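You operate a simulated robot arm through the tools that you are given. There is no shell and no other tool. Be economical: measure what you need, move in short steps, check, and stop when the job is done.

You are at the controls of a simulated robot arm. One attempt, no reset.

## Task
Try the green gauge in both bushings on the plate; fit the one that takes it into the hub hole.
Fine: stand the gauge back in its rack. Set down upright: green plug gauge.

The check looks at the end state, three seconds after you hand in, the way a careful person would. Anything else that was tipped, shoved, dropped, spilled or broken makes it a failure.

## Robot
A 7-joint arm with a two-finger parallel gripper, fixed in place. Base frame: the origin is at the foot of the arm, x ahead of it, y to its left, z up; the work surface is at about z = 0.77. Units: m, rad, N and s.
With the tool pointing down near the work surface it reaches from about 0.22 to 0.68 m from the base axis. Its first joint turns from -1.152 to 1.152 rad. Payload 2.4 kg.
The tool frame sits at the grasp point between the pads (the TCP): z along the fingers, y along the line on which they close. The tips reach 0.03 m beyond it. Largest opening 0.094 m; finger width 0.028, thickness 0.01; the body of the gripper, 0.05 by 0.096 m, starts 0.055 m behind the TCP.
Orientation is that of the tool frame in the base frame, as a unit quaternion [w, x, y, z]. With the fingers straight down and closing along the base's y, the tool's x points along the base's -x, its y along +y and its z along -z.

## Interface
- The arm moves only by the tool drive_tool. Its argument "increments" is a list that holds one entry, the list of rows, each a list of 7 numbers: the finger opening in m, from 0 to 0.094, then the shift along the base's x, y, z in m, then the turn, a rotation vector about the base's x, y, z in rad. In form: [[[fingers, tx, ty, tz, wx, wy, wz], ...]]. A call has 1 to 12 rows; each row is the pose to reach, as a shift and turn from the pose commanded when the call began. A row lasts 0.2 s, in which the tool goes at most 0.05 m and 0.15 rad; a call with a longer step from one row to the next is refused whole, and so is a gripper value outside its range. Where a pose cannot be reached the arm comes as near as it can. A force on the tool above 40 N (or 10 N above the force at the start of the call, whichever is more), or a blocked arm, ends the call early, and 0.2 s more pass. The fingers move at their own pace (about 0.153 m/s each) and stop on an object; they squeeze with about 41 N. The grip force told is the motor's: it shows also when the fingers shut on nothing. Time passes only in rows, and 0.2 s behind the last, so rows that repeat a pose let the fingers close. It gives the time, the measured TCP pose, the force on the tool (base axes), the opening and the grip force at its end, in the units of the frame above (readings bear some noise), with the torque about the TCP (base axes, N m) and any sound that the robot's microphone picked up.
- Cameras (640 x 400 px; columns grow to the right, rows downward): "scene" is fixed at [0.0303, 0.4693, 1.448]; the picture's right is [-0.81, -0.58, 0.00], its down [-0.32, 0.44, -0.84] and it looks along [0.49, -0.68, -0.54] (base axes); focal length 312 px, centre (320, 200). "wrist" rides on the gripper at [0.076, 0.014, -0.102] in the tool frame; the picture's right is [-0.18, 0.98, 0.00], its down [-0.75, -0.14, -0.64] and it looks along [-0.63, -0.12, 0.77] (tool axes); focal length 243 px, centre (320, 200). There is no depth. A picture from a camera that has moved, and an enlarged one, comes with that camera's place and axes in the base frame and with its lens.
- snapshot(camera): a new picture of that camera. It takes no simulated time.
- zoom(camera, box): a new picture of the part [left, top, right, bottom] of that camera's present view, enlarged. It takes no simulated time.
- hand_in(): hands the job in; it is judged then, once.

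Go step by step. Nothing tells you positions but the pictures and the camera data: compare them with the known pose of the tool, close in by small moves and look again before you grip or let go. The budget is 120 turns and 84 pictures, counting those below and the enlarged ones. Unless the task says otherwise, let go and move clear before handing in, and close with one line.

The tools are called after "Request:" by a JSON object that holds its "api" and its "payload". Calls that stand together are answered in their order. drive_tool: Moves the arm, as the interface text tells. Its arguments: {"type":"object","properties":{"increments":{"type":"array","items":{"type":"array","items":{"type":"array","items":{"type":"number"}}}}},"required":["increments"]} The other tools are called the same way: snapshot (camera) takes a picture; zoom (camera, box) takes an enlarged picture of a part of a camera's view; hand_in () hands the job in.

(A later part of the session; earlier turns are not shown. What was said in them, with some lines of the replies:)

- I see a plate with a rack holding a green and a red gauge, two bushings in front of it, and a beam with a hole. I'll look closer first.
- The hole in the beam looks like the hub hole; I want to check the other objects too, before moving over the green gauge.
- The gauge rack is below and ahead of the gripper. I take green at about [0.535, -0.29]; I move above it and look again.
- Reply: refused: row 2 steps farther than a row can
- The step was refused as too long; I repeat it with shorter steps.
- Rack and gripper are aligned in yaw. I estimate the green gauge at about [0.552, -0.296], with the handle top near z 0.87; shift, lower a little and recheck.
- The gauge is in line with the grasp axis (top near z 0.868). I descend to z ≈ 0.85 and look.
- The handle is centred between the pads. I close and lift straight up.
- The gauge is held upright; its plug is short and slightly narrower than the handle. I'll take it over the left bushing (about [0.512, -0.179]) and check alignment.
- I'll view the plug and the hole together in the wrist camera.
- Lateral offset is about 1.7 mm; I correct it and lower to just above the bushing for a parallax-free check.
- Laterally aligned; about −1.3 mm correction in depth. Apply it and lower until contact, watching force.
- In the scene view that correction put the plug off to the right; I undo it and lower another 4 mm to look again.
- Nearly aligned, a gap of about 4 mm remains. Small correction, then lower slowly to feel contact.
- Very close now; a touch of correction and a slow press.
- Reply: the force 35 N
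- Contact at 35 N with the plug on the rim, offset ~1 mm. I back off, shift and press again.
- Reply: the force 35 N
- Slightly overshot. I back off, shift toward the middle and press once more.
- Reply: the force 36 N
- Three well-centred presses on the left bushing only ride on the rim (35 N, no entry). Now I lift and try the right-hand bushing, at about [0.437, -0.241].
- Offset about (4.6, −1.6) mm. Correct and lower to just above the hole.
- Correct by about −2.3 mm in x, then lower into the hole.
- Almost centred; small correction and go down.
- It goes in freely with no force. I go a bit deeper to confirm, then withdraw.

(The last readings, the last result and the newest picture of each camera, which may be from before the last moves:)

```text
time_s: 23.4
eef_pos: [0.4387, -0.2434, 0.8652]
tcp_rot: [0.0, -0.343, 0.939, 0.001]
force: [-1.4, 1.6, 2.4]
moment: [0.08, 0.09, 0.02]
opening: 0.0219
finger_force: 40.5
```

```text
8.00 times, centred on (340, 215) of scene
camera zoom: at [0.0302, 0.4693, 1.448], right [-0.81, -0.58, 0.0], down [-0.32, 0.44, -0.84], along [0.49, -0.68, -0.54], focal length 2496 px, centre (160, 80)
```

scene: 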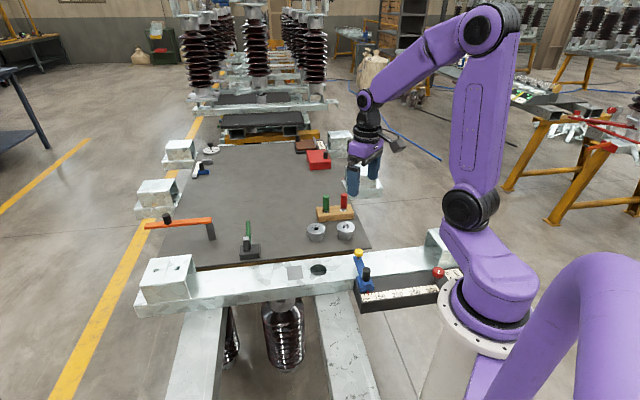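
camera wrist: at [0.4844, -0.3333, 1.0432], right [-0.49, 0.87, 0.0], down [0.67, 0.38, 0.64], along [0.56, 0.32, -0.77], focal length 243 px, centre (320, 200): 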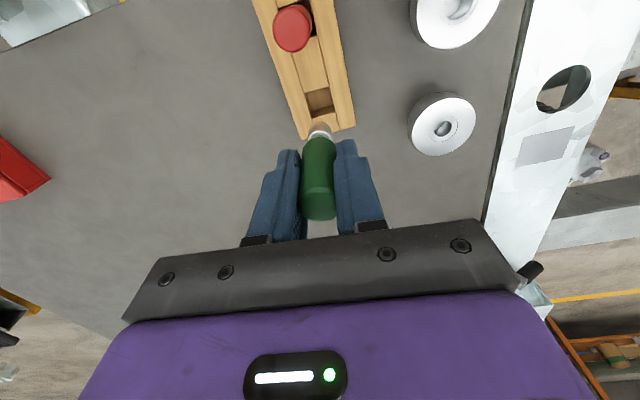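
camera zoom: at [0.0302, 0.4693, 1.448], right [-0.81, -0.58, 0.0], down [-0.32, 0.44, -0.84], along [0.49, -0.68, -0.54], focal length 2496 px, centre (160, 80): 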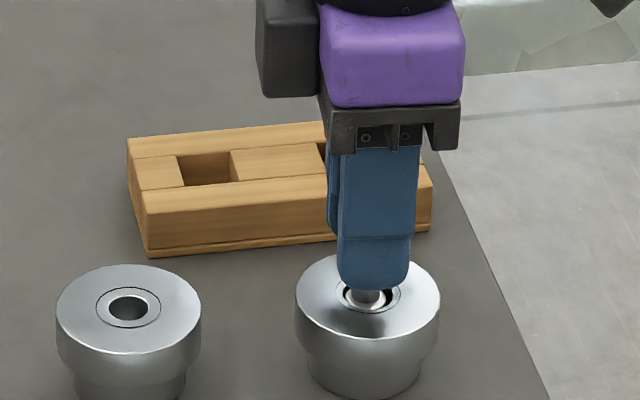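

The right bushing takes the gauge. I withdraw it and return above the rack pocket.

Request:
{"api": "drive_tool", "payload": {"increments": [[[0.0, 0, 0, 0.02, 0, 0, 0], [0.0, 0, 0, 0.05, 0, 0, 0], [0.0, 0, 0, 0.075, 0, 0, 0], [0.0, 0.03, -0.013, 0.075, 0, 0, 0], [0.0, 0.06, -0.027, 0.075, 0, 0, 0], [0.0, 0.09, -0.04, 0.075, 0, 0, 0], [0.0, 0.1138, -0.0503, 0.075, 0, 0, 0], [0.0, 0.1138, -0.0503, 0.05, 0, 0, 0], [0.0, 0.1138, -0.0503, 0.05, 0, 0, 0]]]}}

Request:
{"api": "zoom", "payload": {"camera": "scene", "box": [310, 180, 370, 230]}}

Request:
{"api": "zoom", "payload": {"camera": "wrist", "box": [240, 50, 400, 150]}}

```text
time_s: 25.4
eef_pos: [0.5533, -0.2937, 0.9137]
tcp_rot: [0.0, -0.343, 0.939, 0.0]
force: [-0.4, -0.5, -0.9]
moment: [0.0, -0.01, 0.01]
opening: 0.0219
finger_force: 41.1
```

```text
8.00 times, centred on (340, 205) of scene
camera zoom: at [0.0303, 0.4693, 1.448], right [-0.81, -0.58, 0.0], down [-0.32, 0.44, -0.84], along [0.49, -0.68, -0.54], focal length 2496 px, centre (160, 160)
```

zoom: 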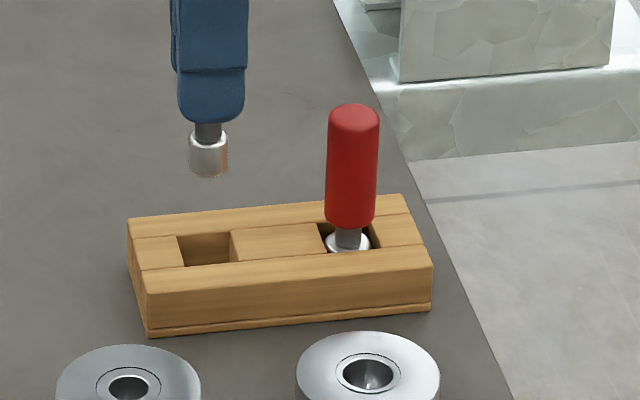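

```text
4.00 times, centred on (320, 100) of wrist
camera zoom: at [0.4849, -0.3309, 1.016], right [-0.49, 0.87, 0.0], down [0.67, 0.38, 0.64], along [0.56, 0.32, -0.77], focal length 970 px, centre (320, 600)
```

zoom: 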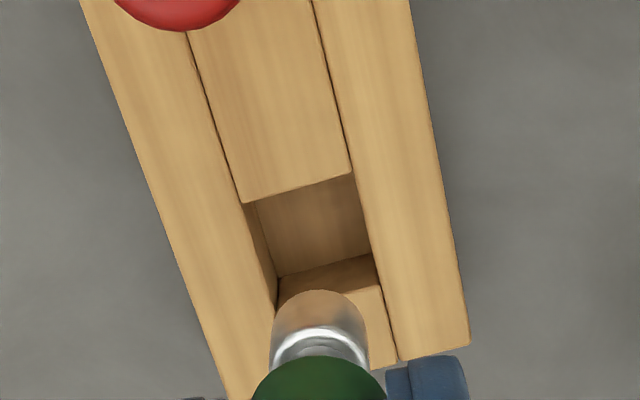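

The pocket is below. I lower to just above the rack and recheck.

Request:
{"api": "drive_tool", "payload": {"increments": [[[0.0, -0.0004, -0.0012, 0, 0, 0, 0], [0.0, -0.0004, -0.0012, -0.02, 0, 0, 0], [0.0, -0.0004, -0.0012, -0.032, 0, 0, 0], [0.0, -0.0004, -0.0012, -0.032, 0, 0, 0]]]}}

Request:
{"api": "zoom", "payload": {"camera": "scene", "box": [310, 180, 370, 230]}}

Request:
{"api": "zoom", "payload": {"camera": "wrist", "box": [240, 50, 400, 150]}}

```text
time_s: 26.4
eef_pos: [0.5533, -0.2947, 0.8812]
tcp_rot: [0.001, -0.343, 0.939, 0.0]
force: [0.0, 0.2, -1.6]
moment: [-0.01, -0.01, 0.01]
opening: 0.0218
finger_force: 41.1
```

```text
8.00 times, centred on (340, 205) of scene
camera zoom: at [0.0303, 0.4693, 1.448], right [-0.81, -0.58, 0.0], down [-0.32, 0.44, -0.84], along [0.49, -0.68, -0.54], focal length 2496 px, centre (160, 160)
```

zoom: 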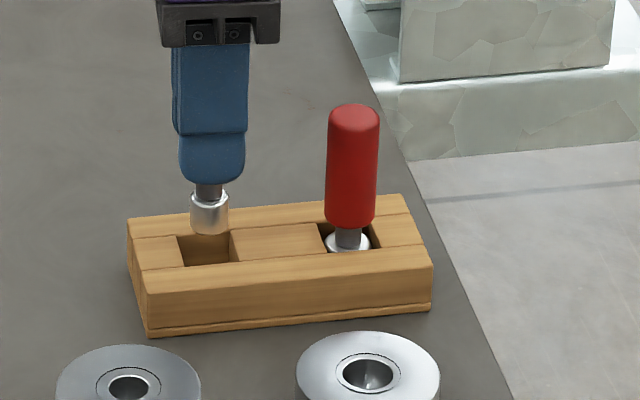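

```text
4.00 times, centred on (320, 100) of wrist
camera zoom: at [0.4849, -0.3321, 0.9843], right [-0.49, 0.87, 0.0], down [0.67, 0.38, 0.64], along [0.56, 0.32, -0.77], focal length 970 px, centre (320, 600)
```

zoom: 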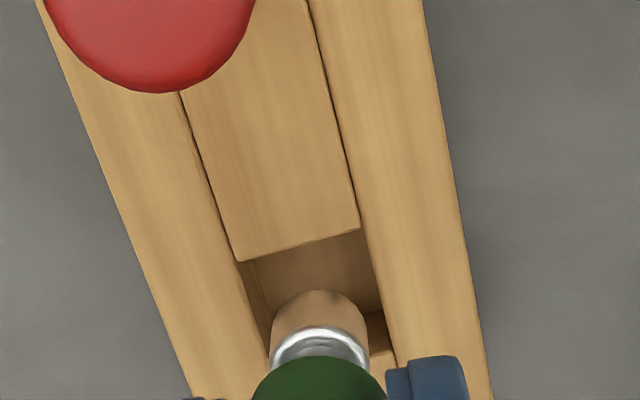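

Looks centred over the pocket; lower gently to the seat.

Request:
{"api": "drive_tool", "payload": {"increments": [[[0.0, 0, 0, -0.008, 0, 0, 0], [0.0, 0, 0, -0.016, 0, 0, 0], [0.0, 0, 0, -0.022, 0, 0, 0], [0.0, 0, 0, -0.027, 0, 0, 0], [0.0, 0, 0, -0.031, 0, 0, 0], [0.0, 0, 0, -0.031, 0, 0, 0]]]}}

Request:
{"api": "zoom", "payload": {"camera": "scene", "box": [310, 180, 370, 230]}}

Request:
{"api": "zoom", "payload": {"camera": "wrist", "box": [240, 70, 400, 170]}}

```text
time_s: 27.8
eef_pos: [0.5529, -0.2947, 0.8513]
tcp_rot: [-0.001, -0.343, 0.939, -0.001]
force: [0.4, -0.4, -2.0]
moment: [-0.02, 0.01, 0.0]
opening: 0.0214
finger_force: 40.7
```

```text
8.00 times, centred on (340, 205) of scene
camera zoom: at [0.0303, 0.4693, 1.448], right [-0.81, -0.58, 0.0], down [-0.32, 0.44, -0.84], along [0.49, -0.68, -0.54], focal length 2496 px, centre (160, 160)
```

zoom: 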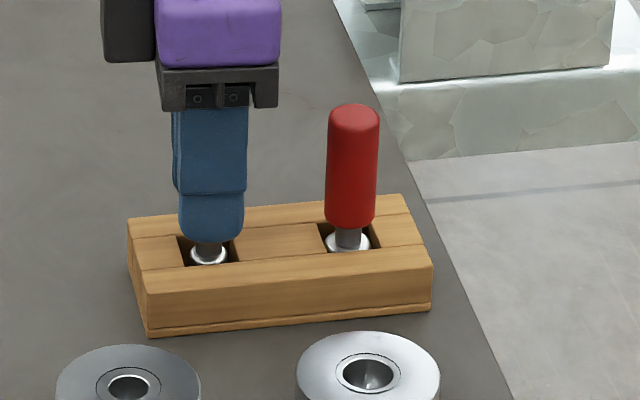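

```text
4.00 times, centred on (320, 120) of wrist
camera zoom: at [0.4849, -0.3322, 0.9537], right [-0.49, 0.87, 0.0], down [0.67, 0.38, 0.64], along [0.56, 0.32, -0.77], focal length 970 px, centre (320, 520)
```

zoom: 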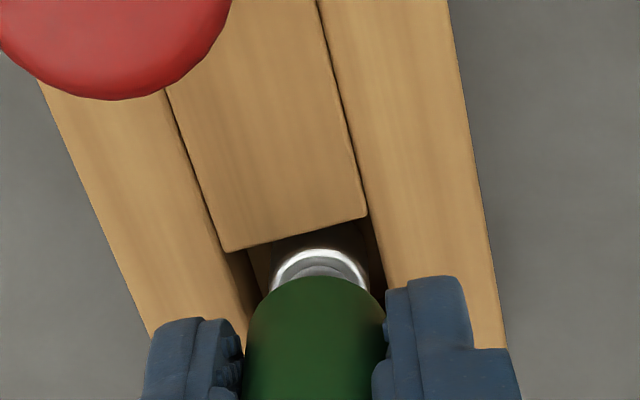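

In the pocket, no contact yet. I lower a few more millimetres until it touches.

Request:
{"api": "drive_tool", "payload": {"increments": [[[0.0, 0, 0, -0.001, 0, 0, 0], [0.0, 0, 0, -0.002, 0, 0, 0], [0.0, 0, 0, -0.002, 0, 0, 0]]]}}

Request:
{"api": "drive_tool", "payload": {"increments": [[[0.0, 0, 0, -0.001, 0, 0, 0], [0.0, 0, 0, -0.0015, 0, 0, 0], [0.0, 0, 0, -0.0015, 0, 0, 0]]]}}

```text
time_s: 28.6
eef_pos: [0.5523, -0.2957, 0.8488]
tcp_rot: [0.001, -0.343, 0.939, 0.0]
force: [0.3, 0.5, -0.6]
moment: [-0.01, 0.0, 0.01]
opening: 0.0218
finger_force: 40.9
```

```text
time_s: 29.4
eef_pos: [0.5525, -0.2959, 0.8473]
tcp_rot: [-0.001, -0.343, 0.939, -0.001]
force: [-2.9, 1.8, 13.7]
moment: [0.19, 0.28, 0.0]
opening: 0.0216
finger_force: 40.9
```

Seated (13.7 N). I ease the load slightly, open the fingers moderately and rise.

Request:
{"api": "drive_tool", "payload": {"increments": [[[0.0, 0, 0, 0.0008, 0, 0, 0], [0.03, 0, 0, 0.0008, 0, 0, 0], [0.055, 0, 0, 0.0008, 0, 0, 0], [0.055, 0, 0, 0.0008, 0, 0, 0], [0.055, 0, 0, 0.02, 0, 0, 0], [0.055, 0, 0, 0.06, 0, 0, 0], [0.055, 0, 0, 0.1, 0, 0, 0], [0.055, 0, 0, 0.1, 0, 0, 0]]]}}

Request:
{"api": "zoom", "payload": {"camera": "scene", "box": [310, 180, 370, 230]}}

Request:
{"api": "snapshot", "payload": {"camera": "wrist"}}

```text
time_s: 31.2
eef_pos: [0.5537, -0.294, 0.9448]
tcp_rot: [0.0, -0.342, 0.94, 0.0]
force: [0.0, 0.7, 0.3]
moment: [-0.07, 0.02, 0.04]
opening: 0.0549
finger_force: 0.2
```

```text
8.00 times, centred on (340, 205) of scene
camera zoom: at [0.0303, 0.4693, 1.448], right [-0.81, -0.58, 0.0], down [-0.32, 0.44, -0.84], along [0.49, -0.68, -0.54], focal length 2496 px, centre (160, 160)
```

zoom: 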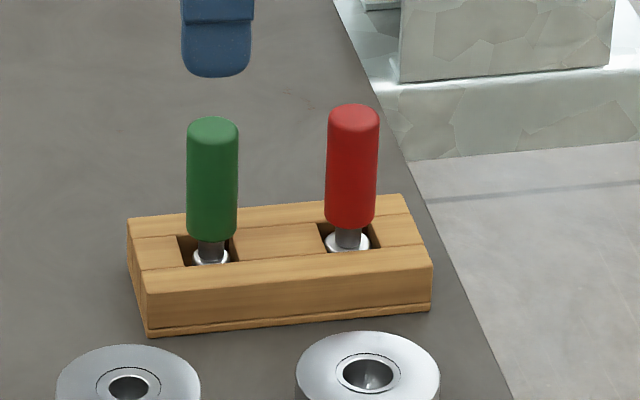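

```text
31 pictures are left
camera wrist: at [0.485, -0.3312, 1.0486], right [-0.49, 0.87, 0.0], down [0.67, 0.38, 0.64], along [0.56, 0.32, -0.77], focal length 243 px, centre (320, 200)
```

wrist: 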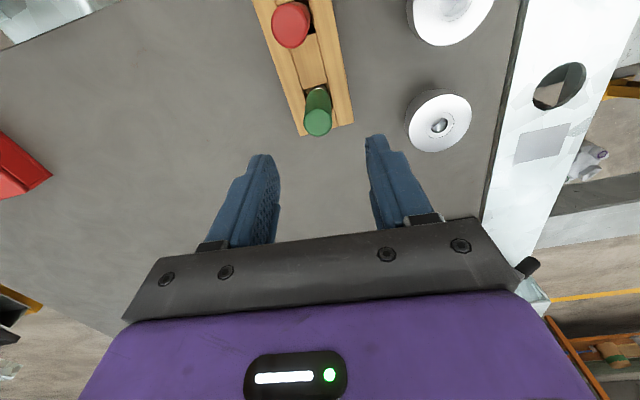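

The green gauge stands upright in its rack. Next, I open wide and move above the right bushing at [0.439, -0.244].

Request:
{"api": "drive_tool", "payload": {"increments": [[[0.06, -0.03, 0.013, 0, 0, 0, 0], [0.07, -0.06, 0.026, 0, 0, 0, 0], [0.084, -0.09, 0.04, 0, 0, 0, 0], [0.084, -0.1145, 0.0502, 0, 0, 0, 0], [0.084, -0.1145, 0.0502, -0.04, 0, 0, 0], [0.084, -0.1145, 0.0502, -0.06, 0, 0, 0], [0.084, -0.1145, 0.0502, -0.06, 0, 0, 0]]]}}

Request:
{"api": "snapshot", "payload": {"camera": "wrist"}}

Request:
{"api": "zoom", "payload": {"camera": "scene", "box": [310, 170, 390, 250]}}

```text
time_s: 32.8
eef_pos: [0.4376, -0.244, 0.8856]
tcp_rot: [0.001, -0.343, 0.939, 0.0]
force: [-0.7, 0.3, -0.1]
moment: [0.02, 0.0, -0.04]
opening: 0.0842
finger_force: 0.0
```

```text
30 pictures are left
camera wrist: at [0.3695, -0.2816, 0.9889], right [-0.49, 0.87, 0.0], down [0.67, 0.38, 0.64], along [0.56, 0.32, -0.77], focal length 243 px, centre (320, 200)
```

wrist: 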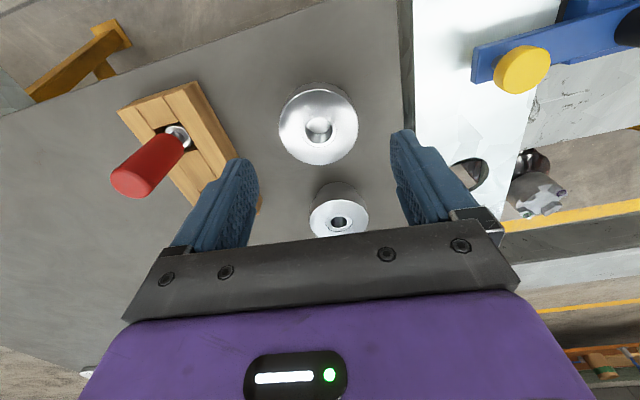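

```text
5.00 times, centred on (350, 210) of scene
camera zoom: at [0.0303, 0.4693, 1.448], right [-0.81, -0.58, 0.0], down [-0.32, 0.44, -0.84], along [0.49, -0.68, -0.54], focal length 1560 px, centre (170, 150)
```

zoom: 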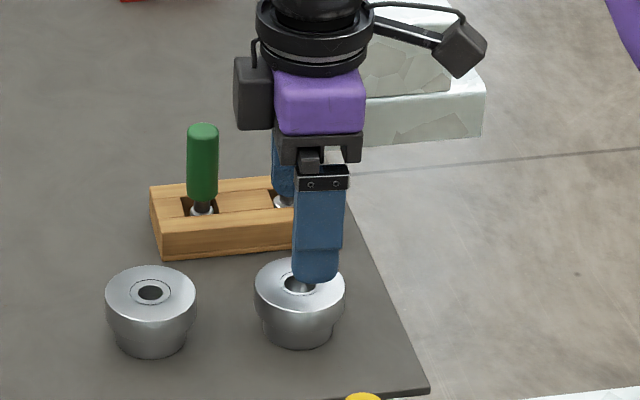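

Centred laterally. I descend so the pads straddle the flange only (TCP z ≈ 0.829).

Request:
{"api": "drive_tool", "payload": {"increments": [[[0.084, 0.001, 0, -0.02, 0, 0, 0], [0.084, 0.001, 0, -0.04, 0, 0, 0], [0.084, 0.001, 0, -0.05, 0, 0, 0], [0.084, 0.001, 0, -0.057, 0, 0, 0], [0.084, 0.001, 0, -0.057, 0, 0, 0]]]}}

Request:
{"api": "snapshot", "payload": {"camera": "wrist"}}

Request:
{"api": "zoom", "payload": {"camera": "scene", "box": [320, 200, 365, 240]}}

```text
time_s: 34.0
eef_pos: [0.4393, -0.2443, 0.8302]
tcp_rot: [0.0, -0.343, 0.939, 0.0]
force: [0.6, 0.2, 0.5]
moment: [-0.03, -0.03, 0.0]
opening: 0.0841
finger_force: 0.1
```

```text
28 pictures are left
camera wrist: at [0.3711, -0.2828, 0.9326], right [-0.49, 0.87, 0.0], down [0.67, 0.38, 0.64], along [0.56, 0.32, -0.77], focal length 243 px, centre (320, 200)
```

wrist: 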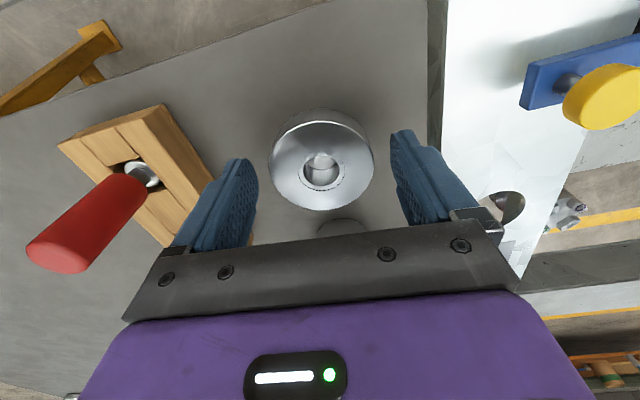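

```text
10.00 times, centred on (342, 220) of scene
camera zoom: at [0.0303, 0.4693, 1.448], right [-0.81, -0.58, 0.0], down [-0.32, 0.44, -0.84], along [0.49, -0.68, -0.54], focal length 3120 px, centre (95, 0)
```

zoom: 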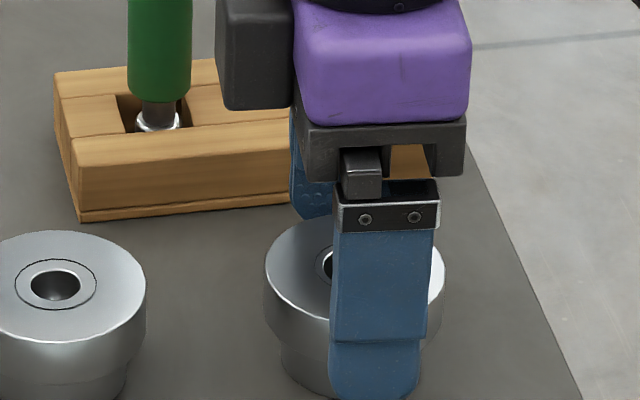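

The pads straddle the flange with the tips at z ≈ 0.80, above the flange underside. I close, then lift slightly.

Request:
{"api": "drive_tool", "payload": {"increments": [[[0.06, 0, 0, 0, 0, 0, 0], [0.04, 0, 0, 0, 0, 0, 0], [0.02, 0, 0, 0, 0, 0, 0], [0.0, 0, 0, 0, 0, 0, 0], [0.0, 0, 0, 0, 0, 0, 0]]]}}

Request:
{"api": "drive_tool", "payload": {"increments": [[[0.0, 0, 0, 0.015, 0, 0, 0], [0.0, 0, 0, 0.04, 0, 0, 0], [0.0, 0, 0, 0.07, 0, 0, 0], [0.0, 0, 0, 0.07, 0, 0, 0]]]}}

Request:
{"api": "zoom", "payload": {"camera": "scene", "box": [290, 160, 390, 290]}}

Request:
{"api": "snapshot", "payload": {"camera": "wrist"}}

```text
time_s: 35.2
eef_pos: [0.44, -0.2446, 0.8312]
tcp_rot: [0.001, -0.343, 0.939, 0.0]
force: [0.3, -0.3, 0.6]
moment: [0.02, 0.01, -0.01]
opening: 0.058
finger_force: 41.1
```

```text
time_s: 36.2
eef_pos: [0.4411, -0.2451, 0.9021]
tcp_rot: [0.0, -0.343, 0.939, 0.0]
force: [-0.1, -0.3, -2.0]
moment: [0.02, 0.02, -0.01]
opening: 0.0579
finger_force: 40.8
```

```text
3.08 times, centred on (340, 225) of scene
camera zoom: at [0.0303, 0.4693, 1.448], right [-0.81, -0.58, 0.0], down [-0.32, 0.44, -0.84], along [0.49, -0.68, -0.54], focal length 960 px, centre (258, 123)
```

zoom: 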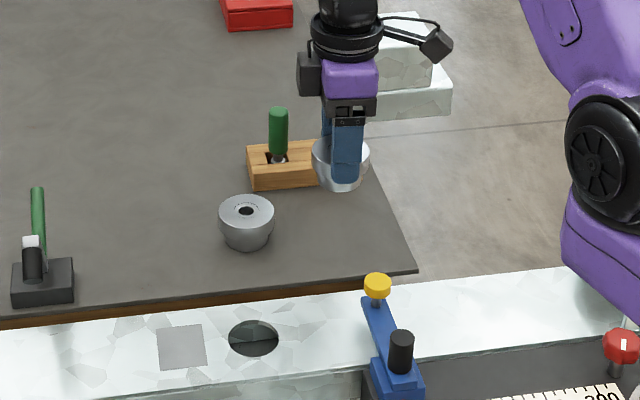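

```text
25 pictures are left
camera wrist: at [0.3719, -0.2828, 1.0039], right [-0.49, 0.87, 0.0], down [0.67, 0.38, 0.64], along [0.56, 0.32, -0.77], focal length 243 px, centre (320, 200)
```

wrist: 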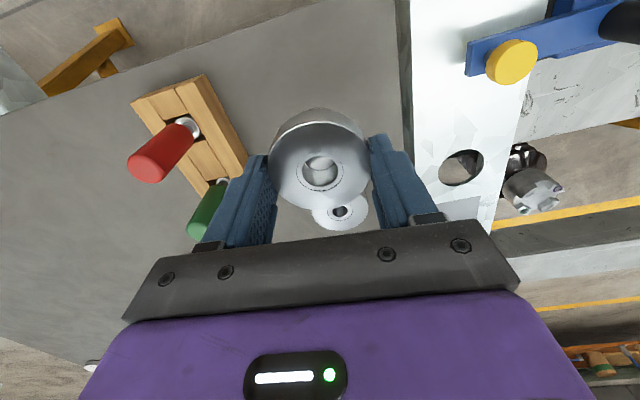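

The bushing is held. Hub hole estimates from both cameras agree at [0.423, -0.070], z 0.77; I carry it above the hole.

Request:
{"api": "drive_tool", "payload": {"increments": [[[0.0, -0.004, 0.04, 0, 0, 0, 0], [0.0, -0.009, 0.08, 0, 0, 0, 0], [0.0, -0.014, 0.12, 0, 0, 0, 0], [0.0, -0.0175, 0.155, 0, 0, 0, 0], [0.0, -0.0175, 0.1748, 0, 0, 0, 0], [0.0, -0.0175, 0.1748, -0.03, 0, 0, 0], [0.0, -0.0175, 0.1748, -0.04, 0, 0, 0], [0.0, -0.0175, 0.1748, -0.04, 0, 0, 0]]]}}

Request:
{"api": "snapshot", "payload": {"camera": "wrist"}}

Request:
{"api": "zoom", "payload": {"camera": "scene", "box": [280, 220, 360, 300]}}

```text
time_s: 38.0
eef_pos: [0.4217, -0.0692, 0.8586]
tcp_rot: [0.0, -0.343, 0.939, 0.0]
force: [0.2, -1.1, -1.5]
moment: [0.04, 0.03, -0.01]
opening: 0.0579
finger_force: 40.5
```

```text
24 pictures are left
camera wrist: at [0.3533, -0.1065, 0.962], right [-0.49, 0.87, 0.0], down [0.67, 0.38, 0.64], along [0.56, 0.32, -0.77], focal length 243 px, centre (320, 200)
```

wrist: 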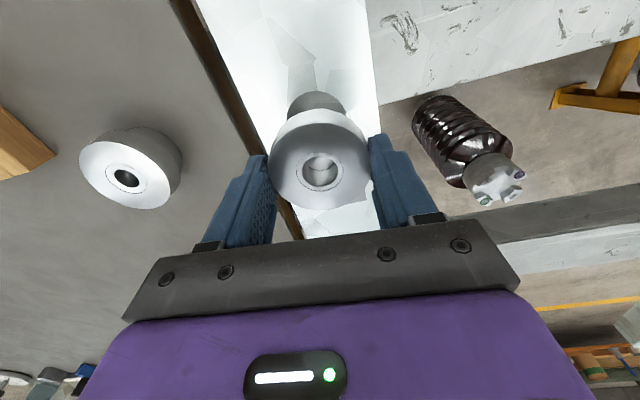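

```text
5.00 times, centred on (320, 260) of scene
camera zoom: at [0.0303, 0.4693, 1.448], right [-0.81, -0.58, 0.0], down [-0.32, 0.44, -0.84], along [0.49, -0.68, -0.54], focal length 1560 px, centre (320, -100)
```

zoom: 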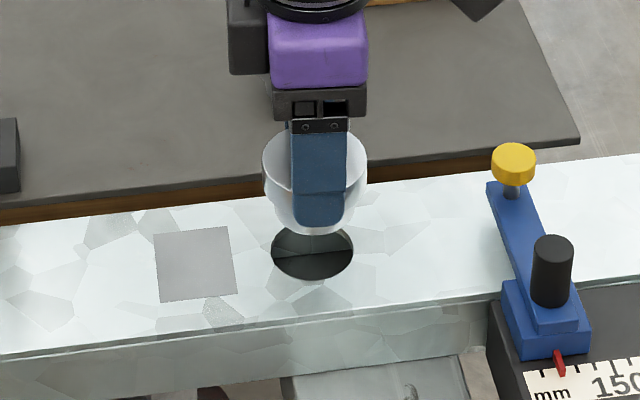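

Request:
{"api": "zoom", "payload": {"camera": "wrist", "box": [256, 80, 384, 160]}}

```text
5.00 times, centred on (320, 120) of wrist
camera zoom: at [0.3533, -0.1065, 0.962], right [-0.49, 0.87, 0.0], down [0.67, 0.38, 0.64], along [0.56, 0.32, -0.77], focal length 1213 px, centre (320, 600)
```

zoom: 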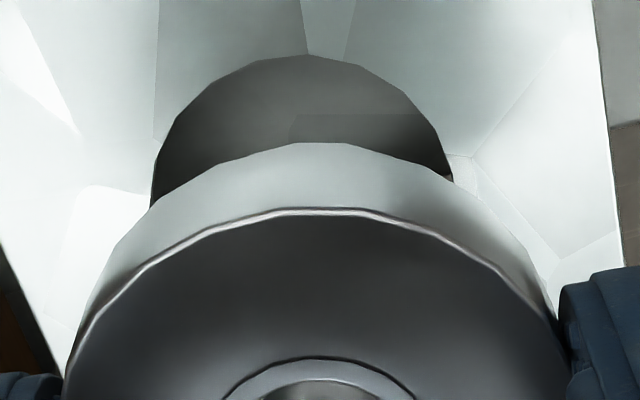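

The hole lies about (2.2, −1.7) mm from the bushing axis. I correct and lower 14 mm, then look again.

Request:
{"api": "drive_tool", "payload": {"increments": [[[0.0, 0.0022, -0.0017, 0, 0, 0, 0], [0.0, 0.0022, -0.0017, -0.008, 0, 0, 0], [0.0, 0.0022, -0.0017, -0.014, 0, 0, 0], [0.0, 0.0022, -0.0017, -0.014, 0, 0, 0]]]}}

Request:
{"api": "zoom", "payload": {"camera": "wrist", "box": [256, 80, 384, 160]}}

Request:
{"api": "zoom", "payload": {"camera": "scene", "box": [295, 235, 345, 285]}}

```text
time_s: 39.0
eef_pos: [0.4242, -0.0716, 0.8454]
tcp_rot: [0.0, -0.343, 0.939, 0.0]
force: [-0.4, -0.8, -1.9]
moment: [0.03, 0.01, -0.05]
opening: 0.058
finger_force: 41.0
```

```text
5.00 times, centred on (320, 120) of wrist
camera zoom: at [0.3551, -0.1094, 0.9487], right [-0.49, 0.87, 0.0], down [0.67, 0.38, 0.64], along [0.56, 0.32, -0.77], focal length 1213 px, centre (320, 600)
```

zoom: 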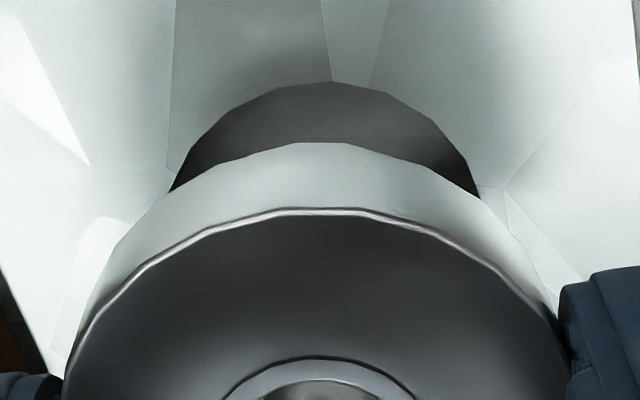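

```text
8.00 times, centred on (320, 260) of scene
camera zoom: at [0.0303, 0.4693, 1.448], right [-0.81, -0.58, 0.0], down [-0.32, 0.44, -0.84], along [0.49, -0.68, -0.54], focal length 2496 px, centre (320, -280)
```

zoom: 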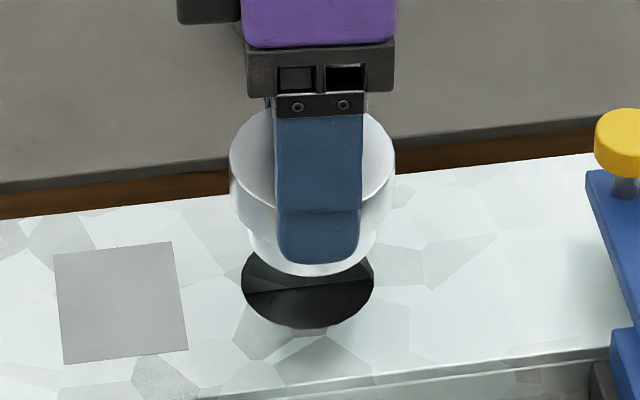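

Remaining offset ~1.4 mm. Correct and lower to just above the surface.

Request:
{"api": "drive_tool", "payload": {"increments": [[[0.0, 0.0006, 0.0013, 0, 0, 0, 0], [0.0, 0.0006, 0.0013, -0.006, 0, 0, 0], [0.0, 0.0006, 0.0013, -0.011, 0, 0, 0], [0.0, 0.0006, 0.0013, -0.011, 0, 0, 0]]]}}

Request:
{"api": "zoom", "payload": {"camera": "wrist", "box": [256, 80, 384, 160]}}

Request:
{"api": "zoom", "payload": {"camera": "scene", "box": [295, 235, 345, 285]}}

```text
time_s: 40.0
eef_pos: [0.4233, -0.0705, 0.8352]
tcp_rot: [0.0, -0.343, 0.939, 0.001]
force: [0.6, -0.4, -1.8]
moment: [-0.04, 0.01, -0.01]
opening: 0.0578
finger_force: 41.2
```

```text
5.00 times, centred on (320, 120) of wrist
camera zoom: at [0.3557, -0.1085, 0.9378], right [-0.49, 0.87, 0.0], down [0.67, 0.38, 0.64], along [0.56, 0.32, -0.77], focal length 1213 px, centre (320, 600)
```

zoom: 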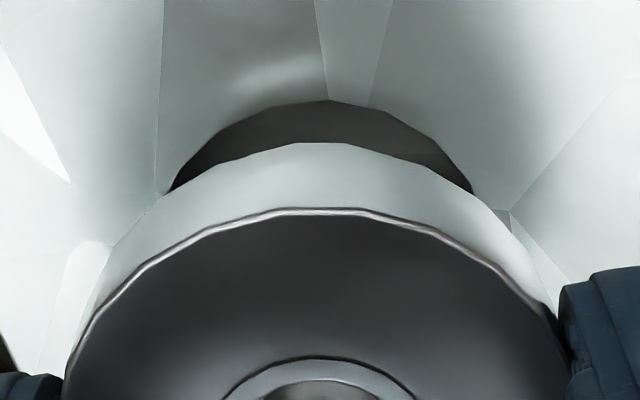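

```text
8.00 times, centred on (320, 260) of scene
camera zoom: at [0.0303, 0.4693, 1.448], right [-0.81, -0.58, 0.0], down [-0.32, 0.44, -0.84], along [0.49, -0.68, -0.54], focal length 2496 px, centre (320, -280)
```

zoom: 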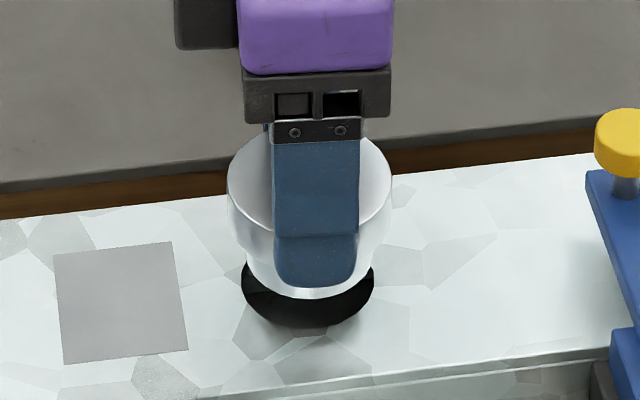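

Nearly aligned. A small correction and a slow descent watching force.

Request:
{"api": "drive_tool", "payload": {"increments": [[[0.0, 0.0003, 0.0006, 0, 0, 0, 0], [0.0, 0.0003, 0.0006, -0.002, 0, 0, 0], [0.0, 0.0003, 0.0006, -0.004, 0, 0, 0], [0.0, 0.0003, 0.0006, -0.006, 0, 0, 0], [0.0, 0.0003, 0.0006, -0.008, 0, 0, 0], [0.0, 0.0003, 0.0006, -0.008, 0, 0, 0]]]}}

Request:
{"api": "zoom", "payload": {"camera": "scene", "box": [295, 235, 345, 285]}}

```text
time_s: 41.4
eef_pos: [0.4257, -0.0686, 0.8284]
tcp_rot: [-0.001, -0.343, 0.939, 0.0]
force: [0.4, 0.7, -2.1]
moment: [-0.05, -0.01, 0.0]
opening: 0.0579
finger_force: 41.2
```

```text
8.00 times, centred on (320, 260) of scene
camera zoom: at [0.0303, 0.4693, 1.448], right [-0.81, -0.58, 0.0], down [-0.32, 0.44, -0.84], along [0.49, -0.68, -0.54], focal length 2496 px, centre (320, -280)
```

zoom: 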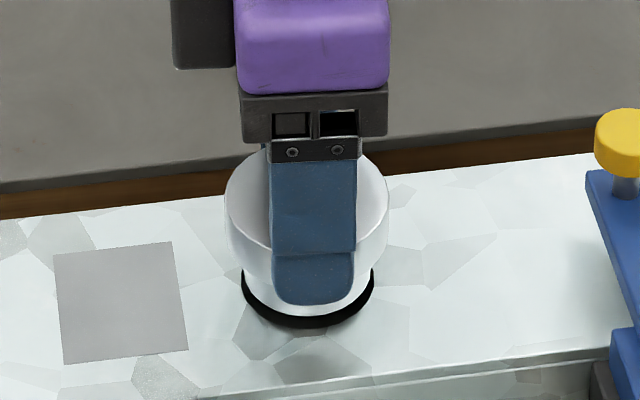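

Request:
{"api": "zoom", "payload": {"camera": "wrist", "box": [256, 80, 384, 160]}}

```text
5.00 times, centred on (320, 120) of wrist
camera zoom: at [0.3558, -0.1071, 0.9302], right [-0.49, 0.87, 0.0], down [0.67, 0.38, 0.64], along [0.56, 0.32, -0.77], focal length 1213 px, centre (320, 600)
```

zoom: 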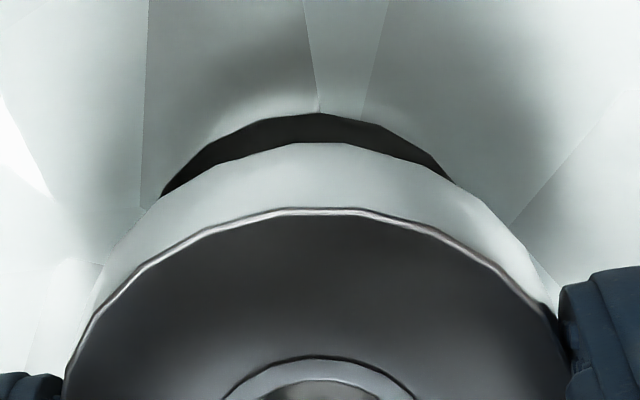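

Shift −0.9 mm in y and continue down slowly.

Request:
{"api": "drive_tool", "payload": {"increments": [[[0.0, 0.0, -0.0008, 0, 0, 0, 0], [0.0, 0.0, -0.0008, -0.0015, 0, 0, 0], [0.0, 0.0, -0.0008, -0.003, 0, 0, 0], [0.0, 0.0, -0.0008, -0.0045, 0, 0, 0], [0.0, 0.0, -0.0008, -0.006, 0, 0, 0], [0.0, 0.0, -0.0008, -0.006, 0, 0, 0]]]}}

Request:
{"api": "zoom", "payload": {"camera": "wrist", "box": [256, 80, 384, 160]}}

Request:
{"api": "zoom", "payload": {"camera": "scene", "box": [295, 235, 345, 285]}}

```text
time_s: 42.8
eef_pos: [0.4237, -0.0705, 0.8209]
tcp_rot: [0.0, -0.342, 0.94, 0.0]
force: [0.2, -0.1, -1.7]
moment: [0.04, -0.02, -0.01]
opening: 0.0578
finger_force: 40.2
```

```text
5.00 times, centred on (320, 120) of wrist
camera zoom: at [0.3559, -0.1081, 0.9246], right [-0.49, 0.87, 0.0], down [0.67, 0.38, 0.64], along [0.56, 0.32, -0.77], focal length 1213 px, centre (320, 600)
```

zoom: 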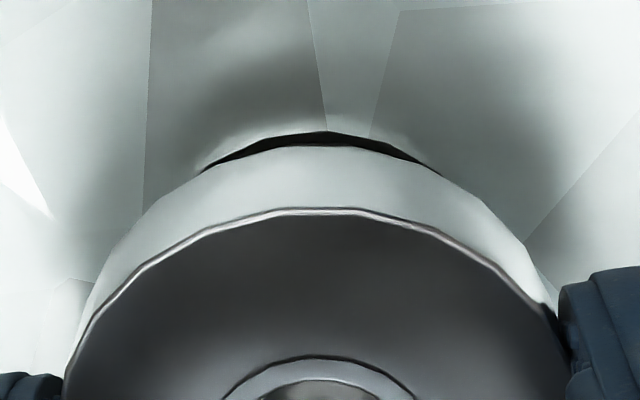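

```text
8.00 times, centred on (320, 260) of scene
camera zoom: at [0.0303, 0.4693, 1.448], right [-0.81, -0.58, 0.0], down [-0.32, 0.44, -0.84], along [0.49, -0.68, -0.54], focal length 2496 px, centre (320, -280)
```

zoom: 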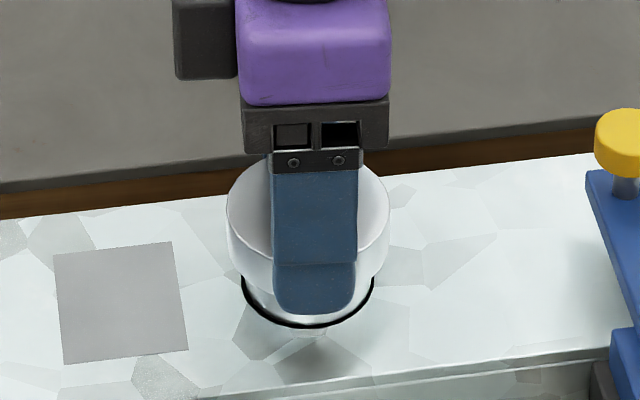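

The spigot is concentric with the hole and free of contact. I continue down.

Request:
{"api": "drive_tool", "payload": {"increments": [[[0.0, 0.0, 0, -0.0015, 0, 0, 0], [0.0, 0, 0, -0.003, 0, 0, 0], [0.0, 0, 0, -0.0045, 0, 0, 0], [0.0, 0, 0, -0.006, 0, 0, 0], [0.0, 0, 0, -0.0075, 0, 0, 0], [0.0, 0, 0, -0.009, 0, 0, 0], [0.0, 0, 0, -0.009, 0, 0, 0]]]}}

Request:
{"api": "zoom", "payload": {"camera": "scene", "box": [295, 235, 345, 285]}}

```text
time_s: 44.4
eef_pos: [0.4247, -0.0706, 0.8116]
tcp_rot: [0.0, -0.342, 0.94, 0.0]
force: [-0.4, 0.3, -1.6]
moment: [-0.03, -0.01, -0.04]
opening: 0.0578
finger_force: 41.1
```

```text
8.00 times, centred on (320, 260) of scene
camera zoom: at [0.0303, 0.4693, 1.448], right [-0.81, -0.58, 0.0], down [-0.32, 0.44, -0.84], along [0.49, -0.68, -0.54], focal length 2496 px, centre (320, -280)
```

zoom: 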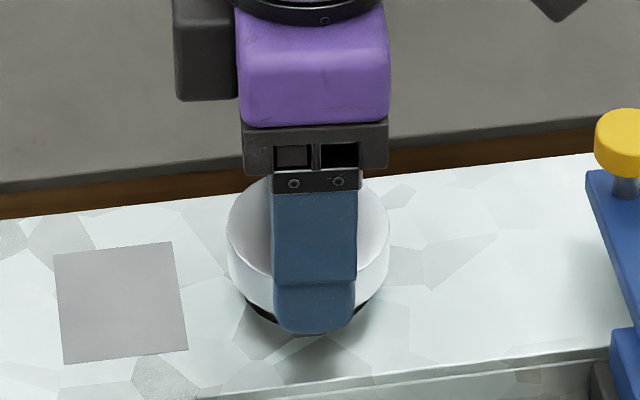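

The spigot is in the hole; a few millimetres remain until the flange seats. I lower until contact.

Request:
{"api": "drive_tool", "payload": {"increments": [[[0.0, 0.0, 0, -0.001, 0, 0, 0], [0.0, 0, 0, -0.002, 0, 0, 0], [0.0, 0, 0, -0.003, 0, 0, 0], [0.0, 0, 0, -0.004, 0, 0, 0], [0.0, 0, 0, -0.004, 0, 0, 0]]]}}

Request:
{"api": "zoom", "payload": {"camera": "scene", "box": [295, 235, 345, 285]}}

```text
time_s: 45.6
eef_pos: [0.4253, -0.0701, 0.8076]
tcp_rot: [0.0, -0.343, 0.939, 0.0]
force: [0.8, -0.5, -1.9]
moment: [0.01, 0.03, -0.01]
opening: 0.058
finger_force: 40.9
```

```text
8.00 times, centred on (320, 260) of scene
camera zoom: at [0.0303, 0.4693, 1.448], right [-0.81, -0.58, 0.0], down [-0.32, 0.44, -0.84], along [0.49, -0.68, -0.54], focal length 2496 px, centre (320, -280)
```

zoom: 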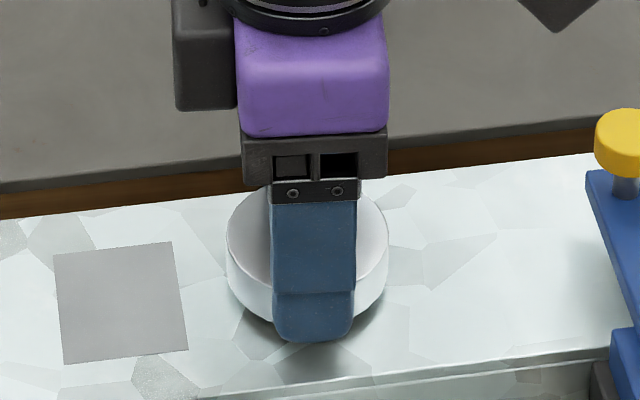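

Nearly seated, still no force. A little more, in 1 mm steps.

Request:
{"api": "drive_tool", "payload": {"increments": [[[0.0, 0.0, 0, -0.001, 0, 0, 0], [0.0, 0, 0, -0.002, 0, 0, 0], [0.0, 0, 0, -0.002, 0, 0, 0]]]}}

Request:
{"api": "drive_tool", "payload": {"increments": [[[0.0, 0.0, 0, -0.001, 0, 0, 0], [0.0, 0, 0, -0.002, 0, 0, 0], [0.0, 0, 0, -0.002, 0, 0, 0]]]}}

```text
time_s: 46.4
eef_pos: [0.4245, -0.07, 0.8062]
tcp_rot: [0.0, -0.342, 0.94, 0.0]
force: [0.0, 0.5, -0.8]
moment: [0.01, -0.03, -0.02]
opening: 0.0579
finger_force: 41.2
```

```text
time_s: 47.2
eef_pos: [0.4246, -0.0699, 0.8043]
tcp_rot: [0.0, -0.343, 0.939, 0.0]
force: [0.1, -0.1, -1.7]
moment: [-0.03, 0.0, -0.04]
opening: 0.0572
finger_force: 40.3
```

Request:
{"api": "zoom", "payload": {"camera": "scene", "box": [305, 245, 335, 275]}}

Request:
{"api": "drive_tool", "payload": {"increments": [[[0.0, 0.0, 0, -0.0008, 0, 0, 0], [0.0, 0, 0, -0.0015, 0, 0, 0], [0.0, 0, 0, -0.0015, 0, 0, 0]]]}}

```text
13.33 times, centred on (320, 260) of scene
camera zoom: at [0.0303, 0.4693, 1.448], right [-0.81, -0.58, 0.0], down [-0.32, 0.44, -0.84], along [0.49, -0.68, -0.54], focal length 4159 px, centre (320, -600)
```

zoom: 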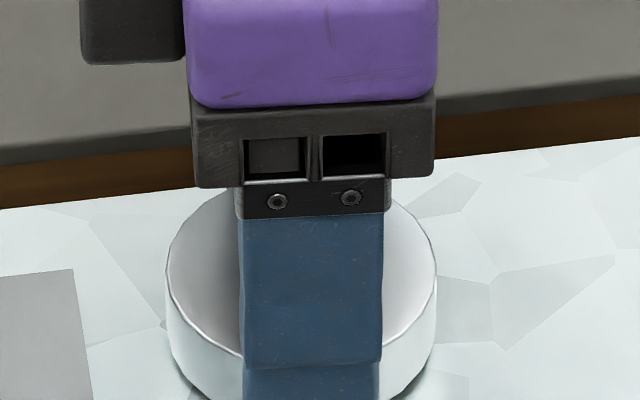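

```text
time_s: 48.0
eef_pos: [0.4252, -0.0705, 0.8018]
tcp_rot: [0.0, -0.343, 0.939, 0.0]
force: [0.0, 0.3, -1.6]
moment: [-0.03, 0.02, -0.01]
opening: 0.0576
finger_force: 40.8
```

Still free. Another 2 mm, watching the force.

Request:
{"api": "drive_tool", "payload": {"increments": [[[0.0, 0.0, 0, -0.001, 0, 0, 0], [0.0, 0, 0, -0.002, 0, 0, 0], [0.0, 0, 0, -0.002, 0, 0, 0]]]}}

Request:
{"api": "zoom", "payload": {"camera": "scene", "box": [300, 250, 340, 290]}}

```text
time_s: 48.8
eef_pos: [0.4254, -0.0702, 0.8017]
tcp_rot: [0.001, -0.343, 0.939, 0.0]
force: [-0.1, 0.5, 31.2]
moment: [0.31, 0.29, -0.3]
opening: 0.0577
finger_force: 40.6
```

```text
10.00 times, centred on (320, 270) of scene
camera zoom: at [0.0299, 0.4693, 1.448], right [-0.81, -0.58, 0.0], down [-0.32, 0.44, -0.84], along [0.49, -0.68, -0.54], focal length 3120 px, centre (320, -500)
```

zoom: 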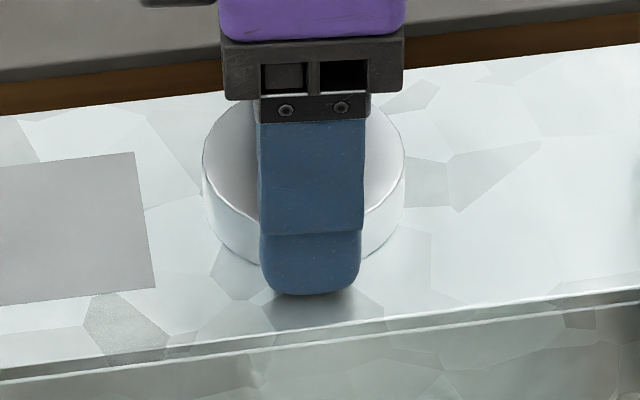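

The flange is seated on the beam (31 N). I relieve the load, open and rise clear.

Request:
{"api": "drive_tool", "payload": {"increments": [[[0.0, 0, 0, 0.0015, 0, 0, 0], [0.0, 0, 0, 0.0015, 0, 0, 0], [0.065, 0, 0, 0.0015, 0, 0, 0], [0.08, 0, 0, 0.0015, 0, 0, 0], [0.08, 0, 0, 0.0015, 0, 0, 0], [0.08, 0, 0, 0.03, 0, 0, 0], [0.08, 0, 0, 0.07, 0, 0, 0], [0.08, 0, 0, 0.11, 0, 0, 0], [0.08, 0, 0, 0.15, 0, 0, 0], [0.08, 0, 0, 0.15, 0, 0, 0]]]}}

Request:
{"api": "zoom", "payload": {"camera": "scene", "box": [290, 230, 350, 290]}}

Request:
{"api": "snapshot", "payload": {"camera": "wrist"}}

Request:
{"api": "snapshot", "payload": {"camera": "scene"}}

```text
time_s: 51.0
eef_pos: [0.4253, -0.0718, 0.9531]
tcp_rot: [0.0, -0.343, 0.939, -0.001]
force: [-0.8, -1.2, -0.4]
moment: [0.02, 0.0, 0.0]
opening: 0.0799
finger_force: 0.0
```

```text
6.67 times, centred on (320, 260) of scene
camera zoom: at [0.0303, 0.4693, 1.448], right [-0.81, -0.58, 0.0], down [-0.32, 0.44, -0.84], along [0.49, -0.68, -0.54], focal length 2080 px, centre (320, -200)
```

zoom: 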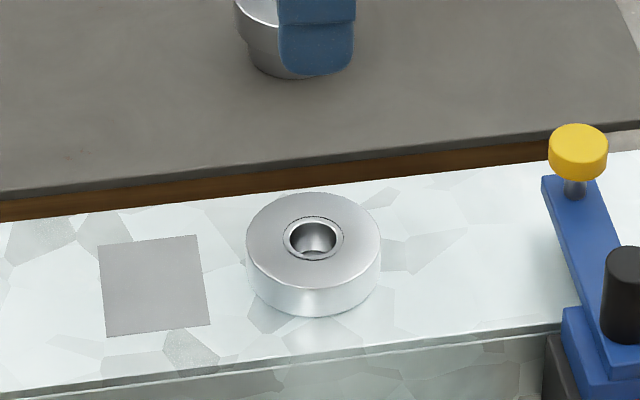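

```text
8 pictures are left
camera wrist: at [0.3571, -0.1091, 1.0544], right [-0.49, 0.87, 0.0], down [0.67, 0.38, 0.64], along [0.56, 0.32, -0.77], focal length 243 px, centre (320, 200)
```

wrist: 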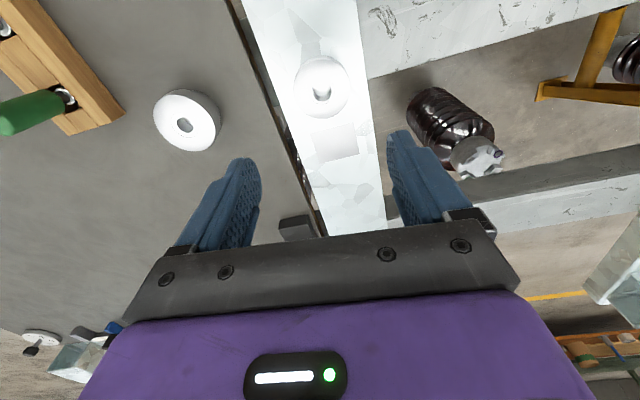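

```text
7 pictures are left
```

scene: 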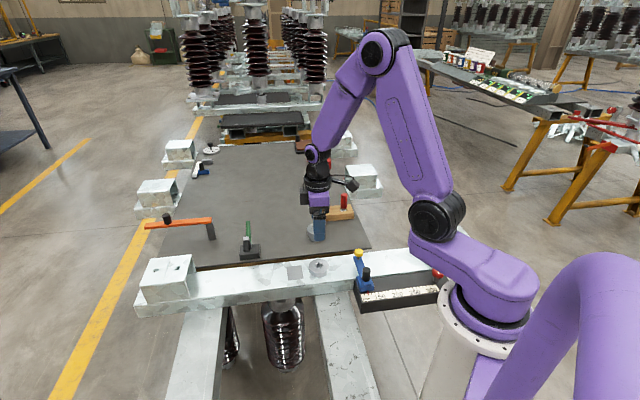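

The bushing sits flat in the hub hole, the green gauge stands upright in its rack, and the gripper is clear. I'm handing in.

Request:
{"api": "hand_in", "payload": {}}

```text
The job is handed in.
```

I tried the green gauge in both bushings: it jammed on the rim of the left one and slid freely into the right one. The right bushing is now seated in the hub hole, and the gauge stands upright in its rack.
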